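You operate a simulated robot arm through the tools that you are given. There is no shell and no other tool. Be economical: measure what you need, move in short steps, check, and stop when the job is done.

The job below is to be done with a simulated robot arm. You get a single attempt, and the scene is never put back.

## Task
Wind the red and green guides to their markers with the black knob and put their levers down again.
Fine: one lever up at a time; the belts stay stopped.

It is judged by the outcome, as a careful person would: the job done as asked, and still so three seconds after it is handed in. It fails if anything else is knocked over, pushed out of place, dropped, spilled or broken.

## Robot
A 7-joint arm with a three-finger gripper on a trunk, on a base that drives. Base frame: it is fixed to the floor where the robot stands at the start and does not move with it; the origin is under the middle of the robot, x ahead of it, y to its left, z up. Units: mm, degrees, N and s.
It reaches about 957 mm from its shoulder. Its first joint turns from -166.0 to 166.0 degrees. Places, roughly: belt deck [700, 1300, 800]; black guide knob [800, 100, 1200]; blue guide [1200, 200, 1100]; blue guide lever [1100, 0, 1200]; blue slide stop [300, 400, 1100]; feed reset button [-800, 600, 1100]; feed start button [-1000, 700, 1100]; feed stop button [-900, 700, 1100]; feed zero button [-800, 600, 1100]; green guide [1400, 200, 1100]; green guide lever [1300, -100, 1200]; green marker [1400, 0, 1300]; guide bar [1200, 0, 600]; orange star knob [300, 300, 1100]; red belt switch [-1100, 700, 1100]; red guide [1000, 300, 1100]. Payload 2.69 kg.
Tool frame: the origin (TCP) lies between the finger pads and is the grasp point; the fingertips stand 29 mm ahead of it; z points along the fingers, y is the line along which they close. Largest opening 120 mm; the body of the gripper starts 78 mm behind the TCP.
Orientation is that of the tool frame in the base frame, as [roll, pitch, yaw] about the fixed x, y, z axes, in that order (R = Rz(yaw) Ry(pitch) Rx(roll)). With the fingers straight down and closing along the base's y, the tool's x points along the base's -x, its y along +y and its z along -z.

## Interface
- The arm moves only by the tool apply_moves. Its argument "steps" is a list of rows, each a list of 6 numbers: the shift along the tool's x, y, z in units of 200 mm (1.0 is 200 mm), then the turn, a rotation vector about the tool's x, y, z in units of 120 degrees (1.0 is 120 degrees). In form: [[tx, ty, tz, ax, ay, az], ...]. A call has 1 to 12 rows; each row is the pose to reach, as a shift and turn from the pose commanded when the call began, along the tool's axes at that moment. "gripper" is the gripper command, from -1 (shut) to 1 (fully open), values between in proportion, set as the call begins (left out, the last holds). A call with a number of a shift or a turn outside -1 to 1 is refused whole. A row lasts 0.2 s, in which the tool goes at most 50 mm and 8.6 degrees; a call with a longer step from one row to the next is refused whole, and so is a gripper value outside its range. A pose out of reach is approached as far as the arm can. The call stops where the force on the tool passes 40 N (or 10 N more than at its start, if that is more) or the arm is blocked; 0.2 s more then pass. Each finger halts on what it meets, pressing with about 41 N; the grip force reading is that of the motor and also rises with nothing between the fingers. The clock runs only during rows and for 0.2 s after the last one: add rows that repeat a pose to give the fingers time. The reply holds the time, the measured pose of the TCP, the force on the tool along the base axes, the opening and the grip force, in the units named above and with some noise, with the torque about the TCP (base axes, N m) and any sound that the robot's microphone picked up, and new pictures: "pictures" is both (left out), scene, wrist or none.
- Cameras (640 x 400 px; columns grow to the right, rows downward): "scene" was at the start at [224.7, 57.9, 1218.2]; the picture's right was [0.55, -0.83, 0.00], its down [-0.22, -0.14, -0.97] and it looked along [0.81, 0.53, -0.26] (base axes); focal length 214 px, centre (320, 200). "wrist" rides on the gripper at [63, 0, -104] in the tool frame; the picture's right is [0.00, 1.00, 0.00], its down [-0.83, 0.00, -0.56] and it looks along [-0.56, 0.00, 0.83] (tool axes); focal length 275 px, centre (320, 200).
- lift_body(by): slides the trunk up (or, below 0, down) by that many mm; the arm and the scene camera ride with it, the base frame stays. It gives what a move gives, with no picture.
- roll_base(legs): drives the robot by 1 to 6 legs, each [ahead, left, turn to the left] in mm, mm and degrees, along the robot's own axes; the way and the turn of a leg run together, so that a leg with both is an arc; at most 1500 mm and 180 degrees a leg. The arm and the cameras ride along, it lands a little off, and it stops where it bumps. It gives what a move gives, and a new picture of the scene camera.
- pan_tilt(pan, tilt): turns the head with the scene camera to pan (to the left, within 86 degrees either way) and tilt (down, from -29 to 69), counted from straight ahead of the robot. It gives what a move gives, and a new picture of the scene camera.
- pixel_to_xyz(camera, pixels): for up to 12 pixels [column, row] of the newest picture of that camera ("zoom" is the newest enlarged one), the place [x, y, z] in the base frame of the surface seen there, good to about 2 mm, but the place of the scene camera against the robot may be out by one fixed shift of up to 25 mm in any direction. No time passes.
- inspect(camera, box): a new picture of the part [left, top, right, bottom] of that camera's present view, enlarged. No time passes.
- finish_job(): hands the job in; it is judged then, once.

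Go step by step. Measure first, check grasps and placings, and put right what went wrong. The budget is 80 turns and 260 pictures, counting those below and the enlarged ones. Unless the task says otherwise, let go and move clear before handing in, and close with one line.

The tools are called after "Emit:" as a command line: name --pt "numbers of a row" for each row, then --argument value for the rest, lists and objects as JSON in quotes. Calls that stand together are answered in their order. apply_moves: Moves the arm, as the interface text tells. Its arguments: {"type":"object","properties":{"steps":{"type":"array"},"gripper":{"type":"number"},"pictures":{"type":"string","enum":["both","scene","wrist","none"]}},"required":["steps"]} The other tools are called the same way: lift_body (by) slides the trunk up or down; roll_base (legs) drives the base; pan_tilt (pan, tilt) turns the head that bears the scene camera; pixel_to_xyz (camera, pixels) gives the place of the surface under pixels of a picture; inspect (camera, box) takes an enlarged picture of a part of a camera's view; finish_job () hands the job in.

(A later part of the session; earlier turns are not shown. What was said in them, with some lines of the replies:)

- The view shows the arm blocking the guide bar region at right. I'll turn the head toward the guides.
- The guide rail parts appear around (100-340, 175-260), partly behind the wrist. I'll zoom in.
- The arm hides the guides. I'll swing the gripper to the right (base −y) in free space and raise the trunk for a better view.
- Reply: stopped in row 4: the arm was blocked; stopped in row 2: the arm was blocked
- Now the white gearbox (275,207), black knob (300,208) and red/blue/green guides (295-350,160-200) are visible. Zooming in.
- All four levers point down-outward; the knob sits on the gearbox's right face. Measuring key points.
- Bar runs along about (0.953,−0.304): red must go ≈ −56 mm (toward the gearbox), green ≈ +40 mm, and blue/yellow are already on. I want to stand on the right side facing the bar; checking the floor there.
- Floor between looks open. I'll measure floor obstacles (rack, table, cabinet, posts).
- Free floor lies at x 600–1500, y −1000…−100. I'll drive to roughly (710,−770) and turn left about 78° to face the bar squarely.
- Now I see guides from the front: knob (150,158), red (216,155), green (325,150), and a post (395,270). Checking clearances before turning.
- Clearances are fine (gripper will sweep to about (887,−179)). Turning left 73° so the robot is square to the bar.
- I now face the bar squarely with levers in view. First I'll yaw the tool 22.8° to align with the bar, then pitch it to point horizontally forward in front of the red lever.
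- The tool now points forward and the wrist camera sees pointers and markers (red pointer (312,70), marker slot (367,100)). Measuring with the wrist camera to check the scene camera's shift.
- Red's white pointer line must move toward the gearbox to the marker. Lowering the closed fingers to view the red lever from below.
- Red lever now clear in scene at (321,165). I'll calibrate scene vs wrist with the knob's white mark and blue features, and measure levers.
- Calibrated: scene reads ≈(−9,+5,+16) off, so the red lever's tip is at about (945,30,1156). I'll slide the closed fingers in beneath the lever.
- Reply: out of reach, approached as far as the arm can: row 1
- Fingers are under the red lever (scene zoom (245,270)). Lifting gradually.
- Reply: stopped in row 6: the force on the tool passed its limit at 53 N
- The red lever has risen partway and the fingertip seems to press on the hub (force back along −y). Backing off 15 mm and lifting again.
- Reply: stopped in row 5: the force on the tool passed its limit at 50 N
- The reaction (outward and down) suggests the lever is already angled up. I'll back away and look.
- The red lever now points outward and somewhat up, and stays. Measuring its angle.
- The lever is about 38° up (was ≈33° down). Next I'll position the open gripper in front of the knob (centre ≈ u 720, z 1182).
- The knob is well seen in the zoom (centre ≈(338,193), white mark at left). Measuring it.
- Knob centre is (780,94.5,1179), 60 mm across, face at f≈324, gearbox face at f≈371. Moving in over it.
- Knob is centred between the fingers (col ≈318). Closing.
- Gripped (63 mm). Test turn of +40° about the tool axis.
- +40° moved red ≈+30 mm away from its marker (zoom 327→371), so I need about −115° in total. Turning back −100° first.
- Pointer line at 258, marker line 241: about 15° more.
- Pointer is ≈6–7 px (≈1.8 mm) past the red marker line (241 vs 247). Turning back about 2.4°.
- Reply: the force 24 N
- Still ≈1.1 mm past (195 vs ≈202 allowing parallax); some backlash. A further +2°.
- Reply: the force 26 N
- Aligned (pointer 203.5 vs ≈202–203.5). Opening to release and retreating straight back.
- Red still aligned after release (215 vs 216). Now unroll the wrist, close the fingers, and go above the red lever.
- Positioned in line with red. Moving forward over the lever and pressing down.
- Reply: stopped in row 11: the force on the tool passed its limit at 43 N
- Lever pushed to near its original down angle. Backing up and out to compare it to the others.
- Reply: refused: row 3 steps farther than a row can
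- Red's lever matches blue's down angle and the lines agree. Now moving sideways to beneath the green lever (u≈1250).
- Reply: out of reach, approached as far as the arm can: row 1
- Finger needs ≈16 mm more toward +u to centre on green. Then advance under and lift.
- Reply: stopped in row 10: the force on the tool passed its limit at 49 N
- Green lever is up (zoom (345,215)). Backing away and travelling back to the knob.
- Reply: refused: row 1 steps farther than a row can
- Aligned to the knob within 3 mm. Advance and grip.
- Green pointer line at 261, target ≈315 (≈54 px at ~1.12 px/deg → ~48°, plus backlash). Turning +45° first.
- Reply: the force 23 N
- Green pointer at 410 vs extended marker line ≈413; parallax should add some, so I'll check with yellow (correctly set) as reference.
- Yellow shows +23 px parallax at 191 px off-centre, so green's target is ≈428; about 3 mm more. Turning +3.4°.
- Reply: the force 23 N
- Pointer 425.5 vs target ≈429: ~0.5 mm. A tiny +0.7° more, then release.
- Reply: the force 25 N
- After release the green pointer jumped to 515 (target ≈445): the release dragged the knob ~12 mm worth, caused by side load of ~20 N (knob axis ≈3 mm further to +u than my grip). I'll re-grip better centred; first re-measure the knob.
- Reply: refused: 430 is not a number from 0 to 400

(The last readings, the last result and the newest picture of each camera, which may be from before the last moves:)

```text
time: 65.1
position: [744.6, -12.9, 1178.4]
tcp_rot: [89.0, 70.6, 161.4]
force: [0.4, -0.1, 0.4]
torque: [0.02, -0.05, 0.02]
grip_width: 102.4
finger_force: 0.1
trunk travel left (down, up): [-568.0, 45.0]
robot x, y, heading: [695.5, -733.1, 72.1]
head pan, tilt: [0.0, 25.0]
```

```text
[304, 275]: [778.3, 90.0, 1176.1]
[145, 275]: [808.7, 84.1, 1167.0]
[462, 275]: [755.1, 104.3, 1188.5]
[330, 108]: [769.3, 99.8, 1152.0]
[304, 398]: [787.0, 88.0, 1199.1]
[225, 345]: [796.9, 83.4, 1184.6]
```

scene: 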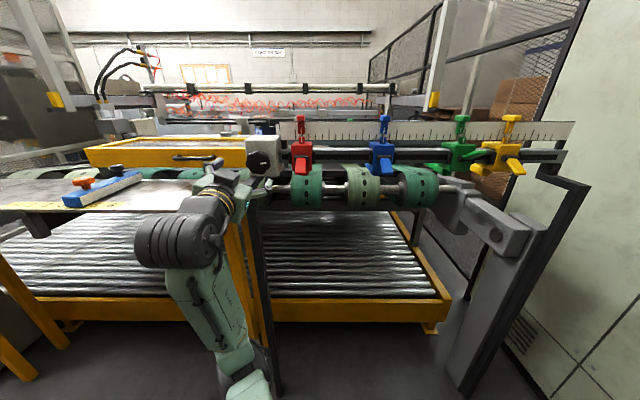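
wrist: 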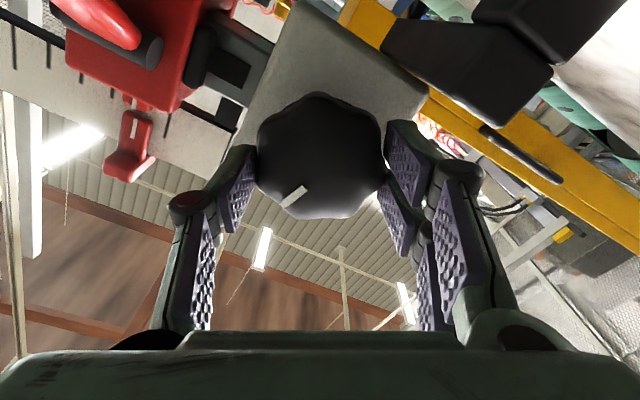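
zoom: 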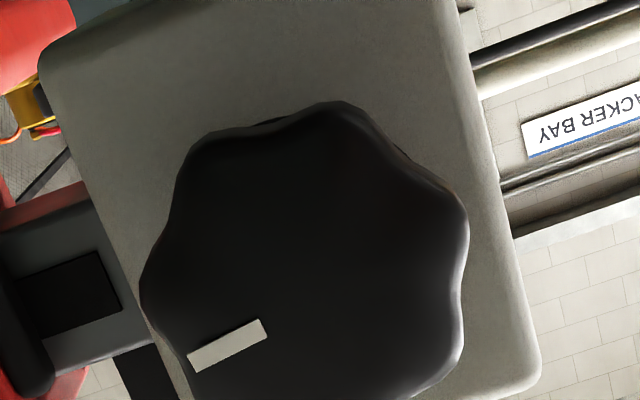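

Knob axis ≈ u 716–717, z 1178; I'll shift +3.5 mm in u and re-grip, then read the side load.

Emit:
apply_moves --pt "-0.006 -0.0165 0.1 0 0 0" --pt "-0.006 -0.0165 0.3 0 0 0" --pt "-0.006 -0.0165 0.4 0 0 0" --pt "-0.006 -0.0165 0.5 0 0 0" --pictures "none"

Emit:
apply_moves --pt "0 0 0 0 0 0" --pt "0 0 0 0 0 0" --pt "0 0 0 0 0 0" --pt "0 0 0 0 0 0" --gripper -1 --pictures "wrist"

Emit:
inspect --camera "scene" --box '[436, 122, 468, 142]'

```text
time: 66.1
position: [777.8, 81.7, 1179.1]
tcp_rot: [88.8, 70.6, 161.4]
force: [-0.7, 0.1, 0.9]
torque: [0.0, -0.04, -0.02]
grip_width: 101.9
finger_force: 0.1
trunk travel left (down, up): [-568.0, 45.0]
robot x, y, heading: [692.8, -737.7, 72.3]
head pan, tilt: [0.0, 25.0]
```

```text
time: 67.1
position: [777.5, 82.6, 1180.3]
tcp_rot: [88.6, 70.6, 161.5]
force: [0.2, 1.0, 0.2]
torque: [0.02, 0.01, 0.21]
grip_width: 63.7
finger_force: 30.8
trunk travel left (down, up): [-568.0, 45.0]
robot x, y, heading: [697.0, -735.0, 72.5]
head pan, tilt: [0.0, 25.0]
```

wrist: 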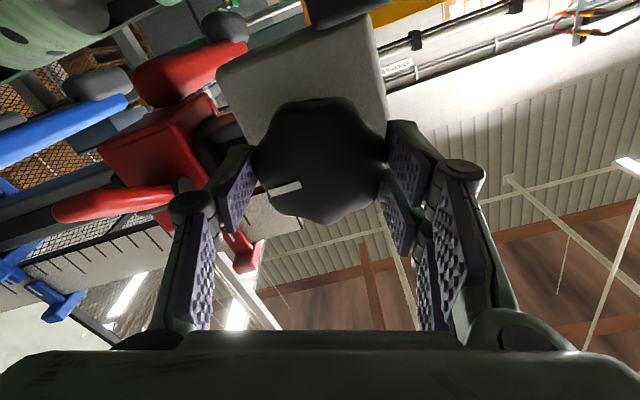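

```text
16.00 times, centred on (452, 132) of scene
```

zoom: 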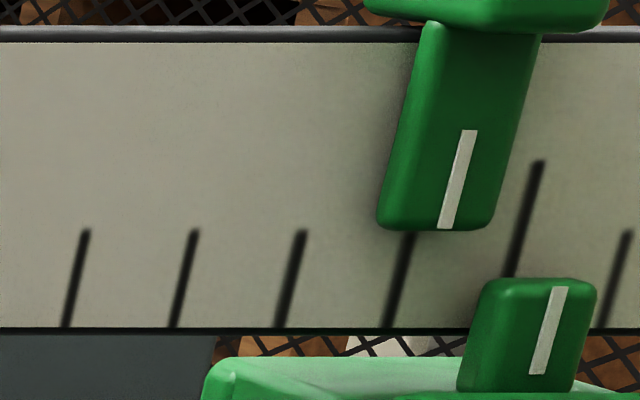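

Side load is now ~0, but gripping seated the knob and moved the pointer to 559; target ≈446. Turning −24°.

Emit:
apply_moves --pt "0 0 0 0 0 -0.05" --pt "0 0 0 0 0 -0.1" --pt "0 0 0 0 0 -0.15" --pt "0 0 0 0 0 -0.2" --pt "0 0 0 0 0 -0.2" --pictures "none"

Emit:
inspect --camera "scene" --box '[436, 122, 468, 142]'

Emit:
inspect --camera "wrist" --box '[160, 50, 480, 250]'

```text
time: 68.3
position: [777.1, 82.0, 1179.8]
tcp_rot: [-83.5, 85.3, -10.9]
force: [0.0, 15.1, 13.6]
torque: [0.1, 0.01, 0.2]
grip_width: 63.5
finger_force: 45.3
trunk travel left (down, up): [-568.0, 45.0]
robot x, y, heading: [695.0, -736.7, 72.5]
head pan, tilt: [0.0, 25.0]
```

```text
16.00 times, centred on (452, 132) of scene
```

zoom: 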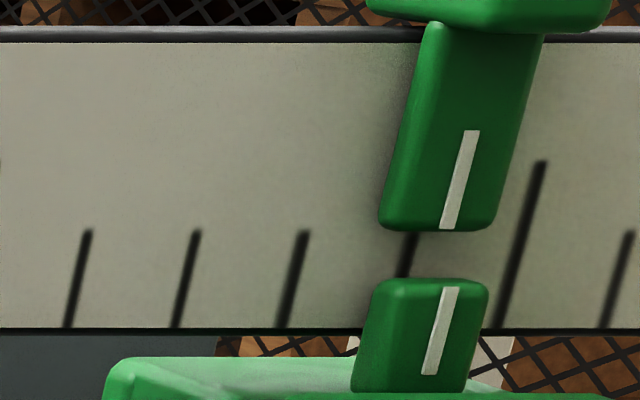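

```text
2.00 times, centred on (320, 150) of wrist
```

zoom: 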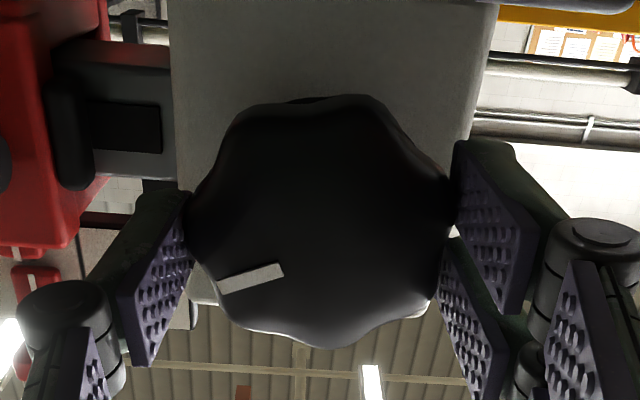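

Pointer 453.5 vs target ≈448: −1.2° more, while easing the side load (2 mm up, 2 mm forward).

Emit:
apply_moves --pt "-0.01 0 0.01 0 0 -0.01" --pt "-0.01 0 0.01 0 0 -0.01" --pictures "none"

Emit:
inspect --camera "scene" --box '[436, 122, 468, 142]'

```text
time: 68.9
position: [777.2, 81.7, 1179.9]
tcp_rot: [-88.3, 84.2, -15.8]
force: [-5.0, -30.4, -19.9]
torque: [-0.01, 0.02, -0.06]
grip_width: 63.1
finger_force: 44.6
trunk travel left (down, up): [-568.0, 45.0]
robot x, y, heading: [694.4, -739.7, 72.2]
head pan, tilt: [0.0, 25.0]
```

```text
16.00 times, centred on (452, 132) of scene
```

zoom: 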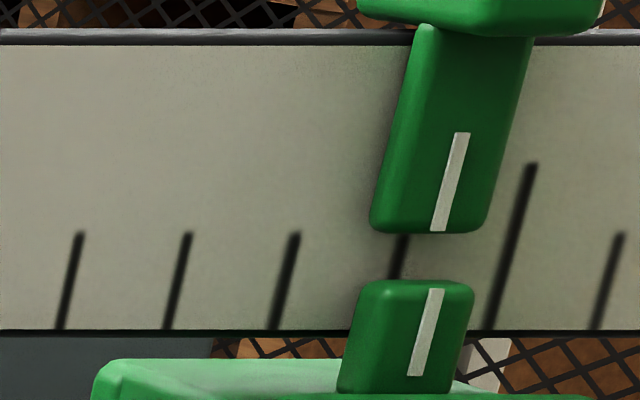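

Green aligned (438.5 vs ≈438.5), but I overcorrected the load; backing off 1.3 mm to null it.

Emit:
apply_moves --pt "0.006 0 -0.0067 0 0 0" --pt "0.006 0 -0.0067 0 0 0" --pictures "none"

Emit:
inspect --camera "scene" --box '[436, 122, 468, 142]'

```text
time: 69.5
position: [777.0, 81.7, 1180.3]
tcp_rot: [-86.6, 84.1, -14.1]
force: [-4.6, -21.8, -14.4]
torque: [-1.11, 0.45, -0.13]
grip_width: 63.4
finger_force: 45.1
trunk travel left (down, up): [-568.0, 45.0]
robot x, y, heading: [693.7, -734.4, 72.4]
head pan, tilt: [0.0, 25.0]
```

```text
16.00 times, centred on (452, 132) of scene
```

zoom: 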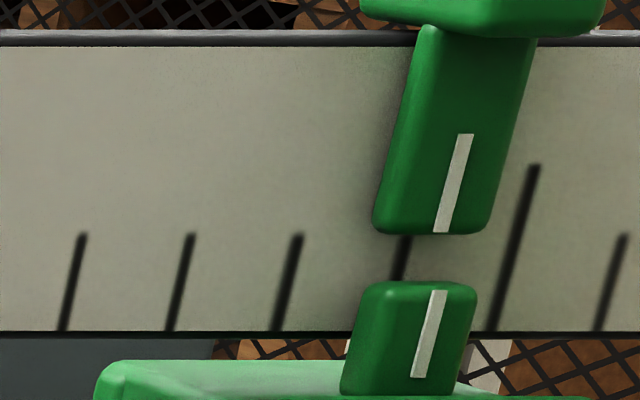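

Alignment holds; another nudge to relieve the remaining axial load.

Emit:
apply_moves --pt "0.004 0 -0.005 0 0 0" --pt "0.004 0 -0.005 0 0 0" --pictures "none"

```text
time: 70.1
position: [777.3, 81.5, 1179.7]
tcp_rot: [-85.2, 84.2, -12.7]
force: [-2.1, -1.0, -0.8]
torque: [-1.14, 0.44, -0.02]
grip_width: 63.3
finger_force: 45.5
trunk travel left (down, up): [-568.0, 45.0]
robot x, y, heading: [697.4, -736.4, 72.7]
head pan, tilt: [0.0, 25.0]
```

Loads are nulled. Opening.

Emit:
apply_moves --pt "0 0 0 0 0 0" --pt "0 0 0 0 0 0" --pt "0 0 0 0 0 0" --gripper 0.7 --pictures "none"

Emit:
inspect --camera "scene" --box '[436, 122, 468, 142]'

```text
time: 70.9
position: [777.4, 80.8, 1178.7]
tcp_rot: [-85.8, 84.2, -13.3]
force: [0.1, -0.6, 0.2]
torque: [-0.01, -0.02, 0.0]
grip_width: 102.2
finger_force: 0.0
trunk travel left (down, up): [-568.0, 45.0]
robot x, y, heading: [696.5, -738.2, 72.4]
head pan, tilt: [0.0, 25.0]
```

```text
16.00 times, centred on (452, 132) of scene
```

zoom: 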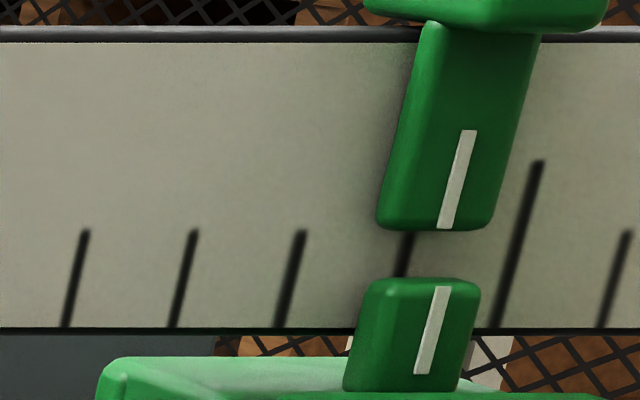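

Green pointer 442.5 vs target ≈444 (≈0.25 mm) — released cleanly. Retreating, levelling roll, closing, and moving toward the green lever from above.

Emit:
apply_moves --pt "0 0 -0.1 0 0 0" --pt "0 0 -0.3 0 0 0" --pt "0 0 -0.5 0 0 0" --pt "0 0 -0.5 0 0 0.048" --pictures "none"

Emit:
apply_moves --pt "-0.22 0 0 0 0 0" --pt "-0.43 0 0 0 0 0" --pt "-0.43 -0.24 0 0 0 0" --pt "-0.43 -0.48 0 0 0 0" --pt "-0.43 -0.72 0 0 0 0" --pt "-0.43 -0.96 0 0 0 0" --gripper -1 --pictures "none"

Emit:
apply_moves --pt "0 -0.24 0 0 0 0" --pt "0 -0.48 0 0 0 0" --pt "0 -0.72 0 0 0 0" --pt "0 -0.96 0 0 0 0"

```text
time: 71.9
position: [747.9, -14.3, 1177.8]
tcp_rot: [-2.0, 89.7, 70.4]
force: [0.0, -0.8, -0.1]
torque: [-0.03, -0.01, -0.01]
grip_width: 102.1
finger_force: 0.0
trunk travel left (down, up): [-568.0, 45.0]
robot x, y, heading: [695.1, -734.4, 72.3]
head pan, tilt: [0.0, 25.0]
```

```text
time: 73.3
position: [930.2, -72.5, 1265.3]
tcp_rot: [-6.3, 89.6, 66.3]
force: [0.4, 0.0, 0.4]
torque: [-0.02, 0.01, -0.02]
grip_width: 0.0
finger_force: 5.5
trunk travel left (down, up): [-568.0, 45.0]
robot x, y, heading: [695.0, -738.1, 72.6]
head pan, tilt: [0.0, 25.0]
```

```text
time: 74.3
position: [1114.9, -129.7, 1265.6]
tcp_rot: [3.4, 89.6, 76.0]
force: [0.2, -0.2, 0.0]
torque: [-0.03, 0.01, -0.01]
grip_width: 0.4
finger_force: 28.7
trunk travel left (down, up): [-568.0, 45.0]
robot x, y, heading: [696.0, -734.6, 72.1]
head pan, tilt: [0.0, 25.0]
```

scene: 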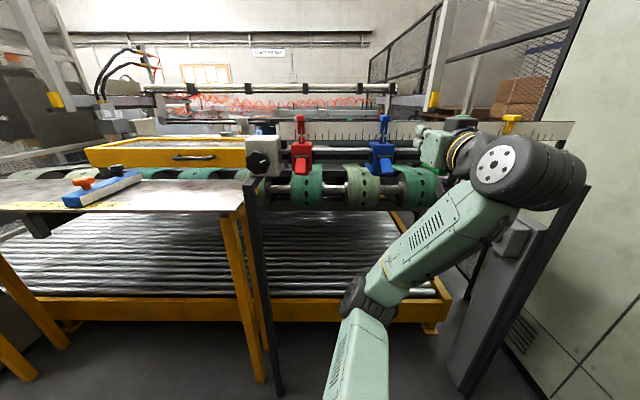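
wrist: 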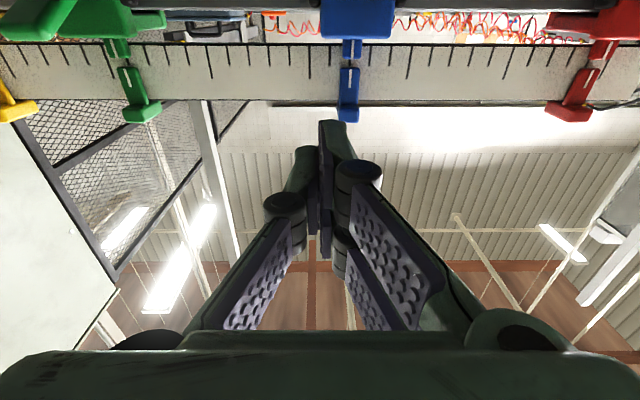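

Wrist view shows all pointers aligned. Moving on by 188 mm to green.

Emit:
apply_moves --pt "0 -0.24 0 0 0 0" --pt "0 -0.48 0 0 0 0" --pt "0 -0.72 0 0 0 0" --pt "0 -0.94 0 0 0 0"

Emit:
inspect --camera "wrist" --box '[160, 0, 480, 200]'

```text
time: 75.3
position: [1293.7, -187.2, 1267.5]
tcp_rot: [-6.8, 89.7, 65.8]
force: [0.9, 0.5, -0.5]
torque: [-0.01, -0.02, -0.01]
grip_width: 0.0
finger_force: 28.0
trunk travel left (down, up): [-568.0, 45.0]
robot x, y, heading: [696.0, -737.4, 72.7]
head pan, tilt: [0.0, 25.0]
```

scene: 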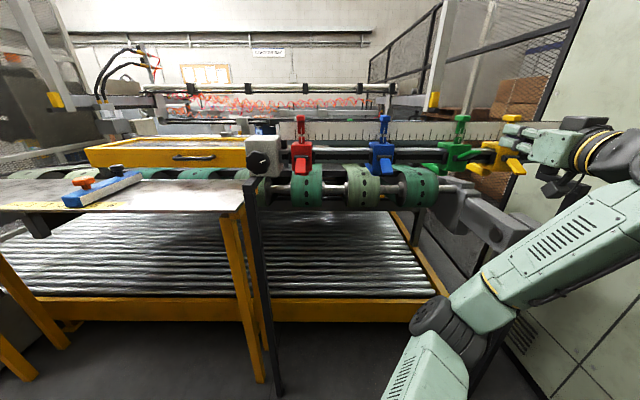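
wrist: 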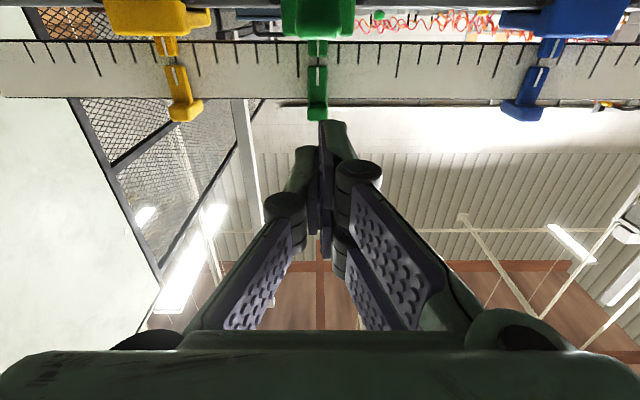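

```text
2.00 times, centred on (320, 100) of wrist
```

zoom: 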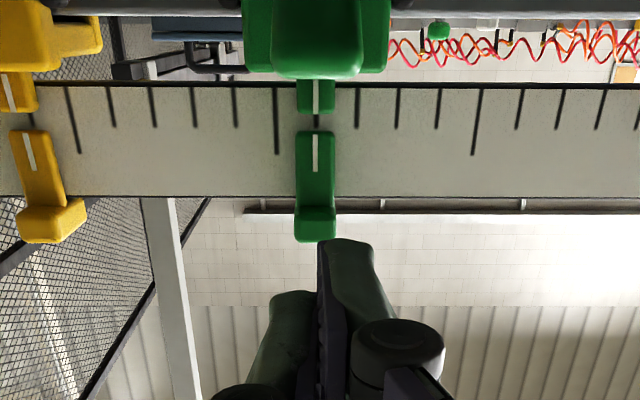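

Head-on view confirms green aligned (both lines at col 316). Advancing over the green lever and pressing it down.

Emit:
apply_moves --pt "0 -0.01 0.2 0 0 0" --pt "0 -0.01 0.425 0 0 0" --pt "0.1 -0.01 0.425 0 0 0" --pt "0.18 -0.01 0.425 0 0 0" --pt "0.24 -0.01 0.425 0 0 0" --pt "0.3 -0.01 0.425 0 0 0" --pt "0.35 -0.01 0.425 0 0 0" --pt "0.4 -0.01 0.425 0 0 0" --pt "0.44 -0.01 0.425 0 0 0" --pt "0.48 -0.01 0.425 0 0 0" --pt "0.52 -0.01 0.425 0 0 0"

Emit:
inspect --camera "scene" --box '[380, 100, 540, 200]'

```text
time: 77.6
position: [1318.0, -111.7, 1184.3]
tcp_rot: [-17.5, 87.7, 54.8]
force: [-3.2, -5.1, 12.8]
torque: [0.22, -0.05, 0.16]
grip_width: 0.1
finger_force: 28.4
trunk travel left (down, up): [-568.0, 45.0]
robot x, y, heading: [692.8, -735.1, 72.4]
head pan, tilt: [0.0, 25.0]
stopped in row 11: the force on the tool passed its limit at 43 N (the readings are from after the stop); the commanded pose is now the measured one
```

scene: 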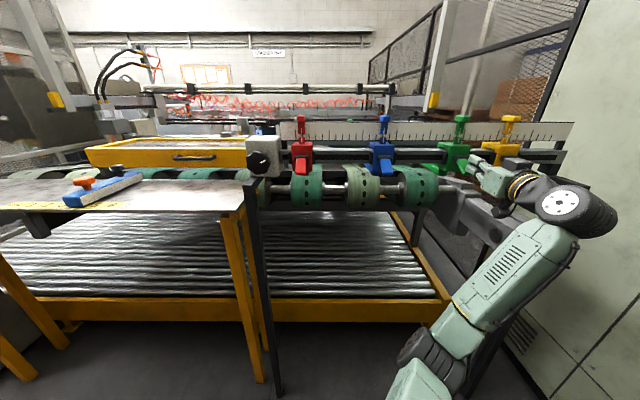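
wrist: 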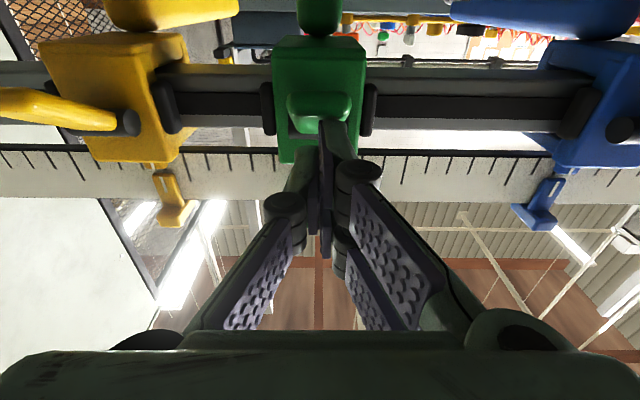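

```text
4.00 times, centred on (460, 150) of scene
```

zoom: 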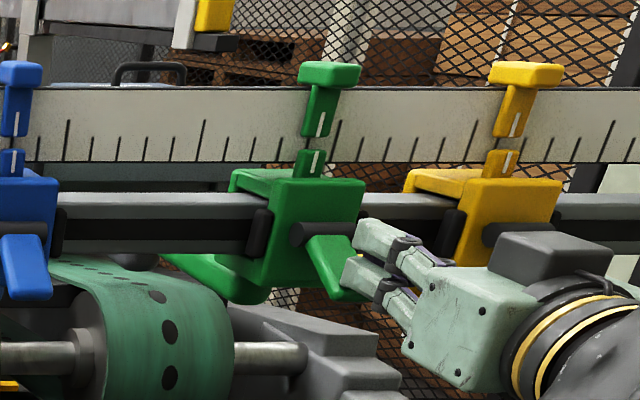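

Lever is pressed down. Lifting off, backing away and dropping lower to check everything.

Emit:
apply_moves --pt "-0.05 0 -0.02 0 0 0" --pt "-0.1 0 -0.2 0 0 0" --pt "-0.1 0 -0.4 0 0 0" --pt "0.1 0 -0.4 0 0 0" --pt "0.3 0 -0.4 0 0 0" --pt "0.5 0 -0.4 0 0 0" --pt "0.7 0 -0.4 0 0 0" --pictures "scene"

Emit:
inspect --camera "scene" --box '[380, 100, 540, 200]'

Emit:
inspect --camera "scene" --box '[260, 110, 420, 210]'

Emit:
inspect --camera "scene" --box '[292, 122, 324, 142]'

Emit:
inspect --camera "scene" --box '[436, 122, 468, 142]'

```text
time: 79.2
position: [1298.3, -180.1, 1035.8]
tcp_rot: [-15.4, 88.4, 56.9]
force: [-0.2, 0.2, 0.9]
torque: [-0.02, -0.03, -0.01]
grip_width: 0.0
finger_force: 28.6
trunk travel left (down, up): [-568.0, 45.0]
robot x, y, heading: [698.1, -739.3, 72.7]
head pan, tilt: [0.0, 25.0]
```

scene: 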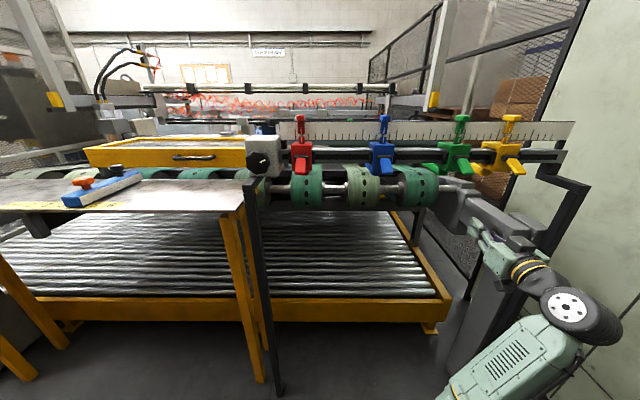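

```text
4.00 times, centred on (460, 150) of scene
```

zoom: 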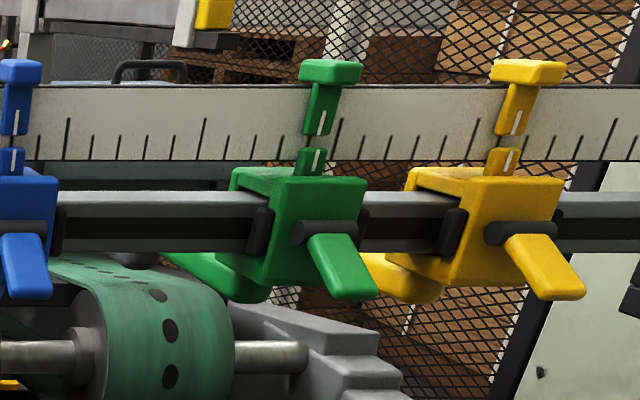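

```text
4.00 times, centred on (340, 160) of scene
```

zoom: 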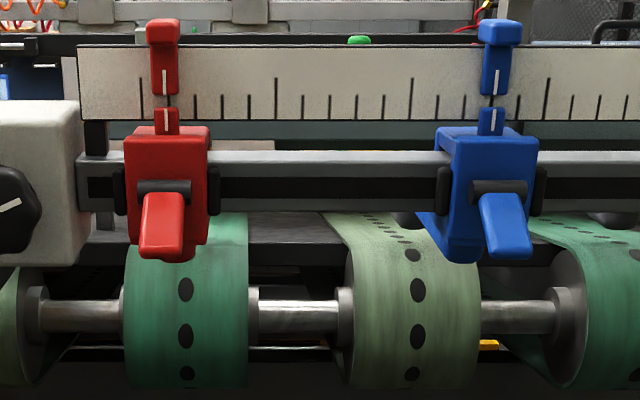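

```text
16.00 times, centred on (308, 132) of scene
```

zoom: 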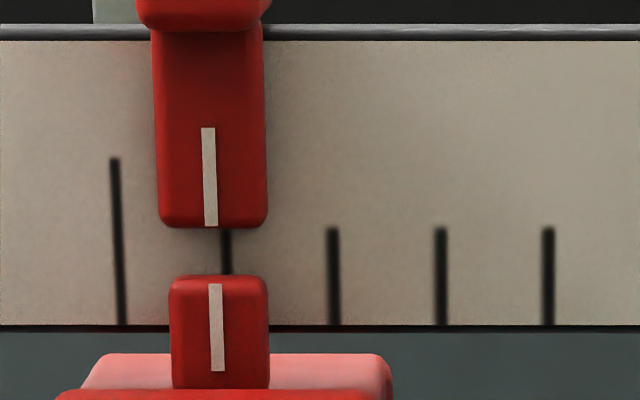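

```text
16.00 times, centred on (452, 132) of scene
```

zoom: 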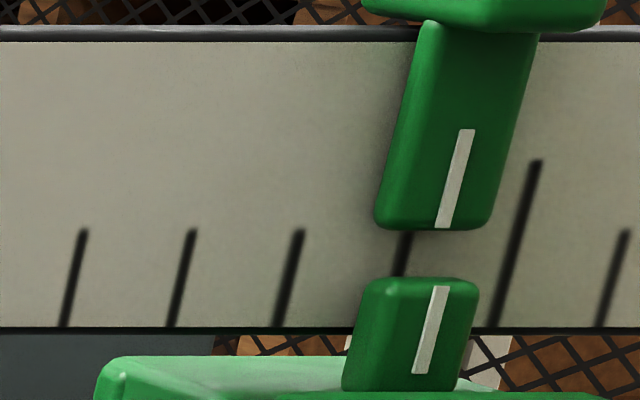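

Both pointer lines meet their markers: red 214–216 in the zoom, green 440 against about 442. Both levers match blue's and yellow's down angle, and the arm is clear, so I'm handing in.

Emit:
finish_job

```text
The job is handed in.
```

The red and green guides are wound to their markers, within about half a millimetre by the camera, and both levers are down again. Only one lever was up at a time, and I never touched the belt controls.
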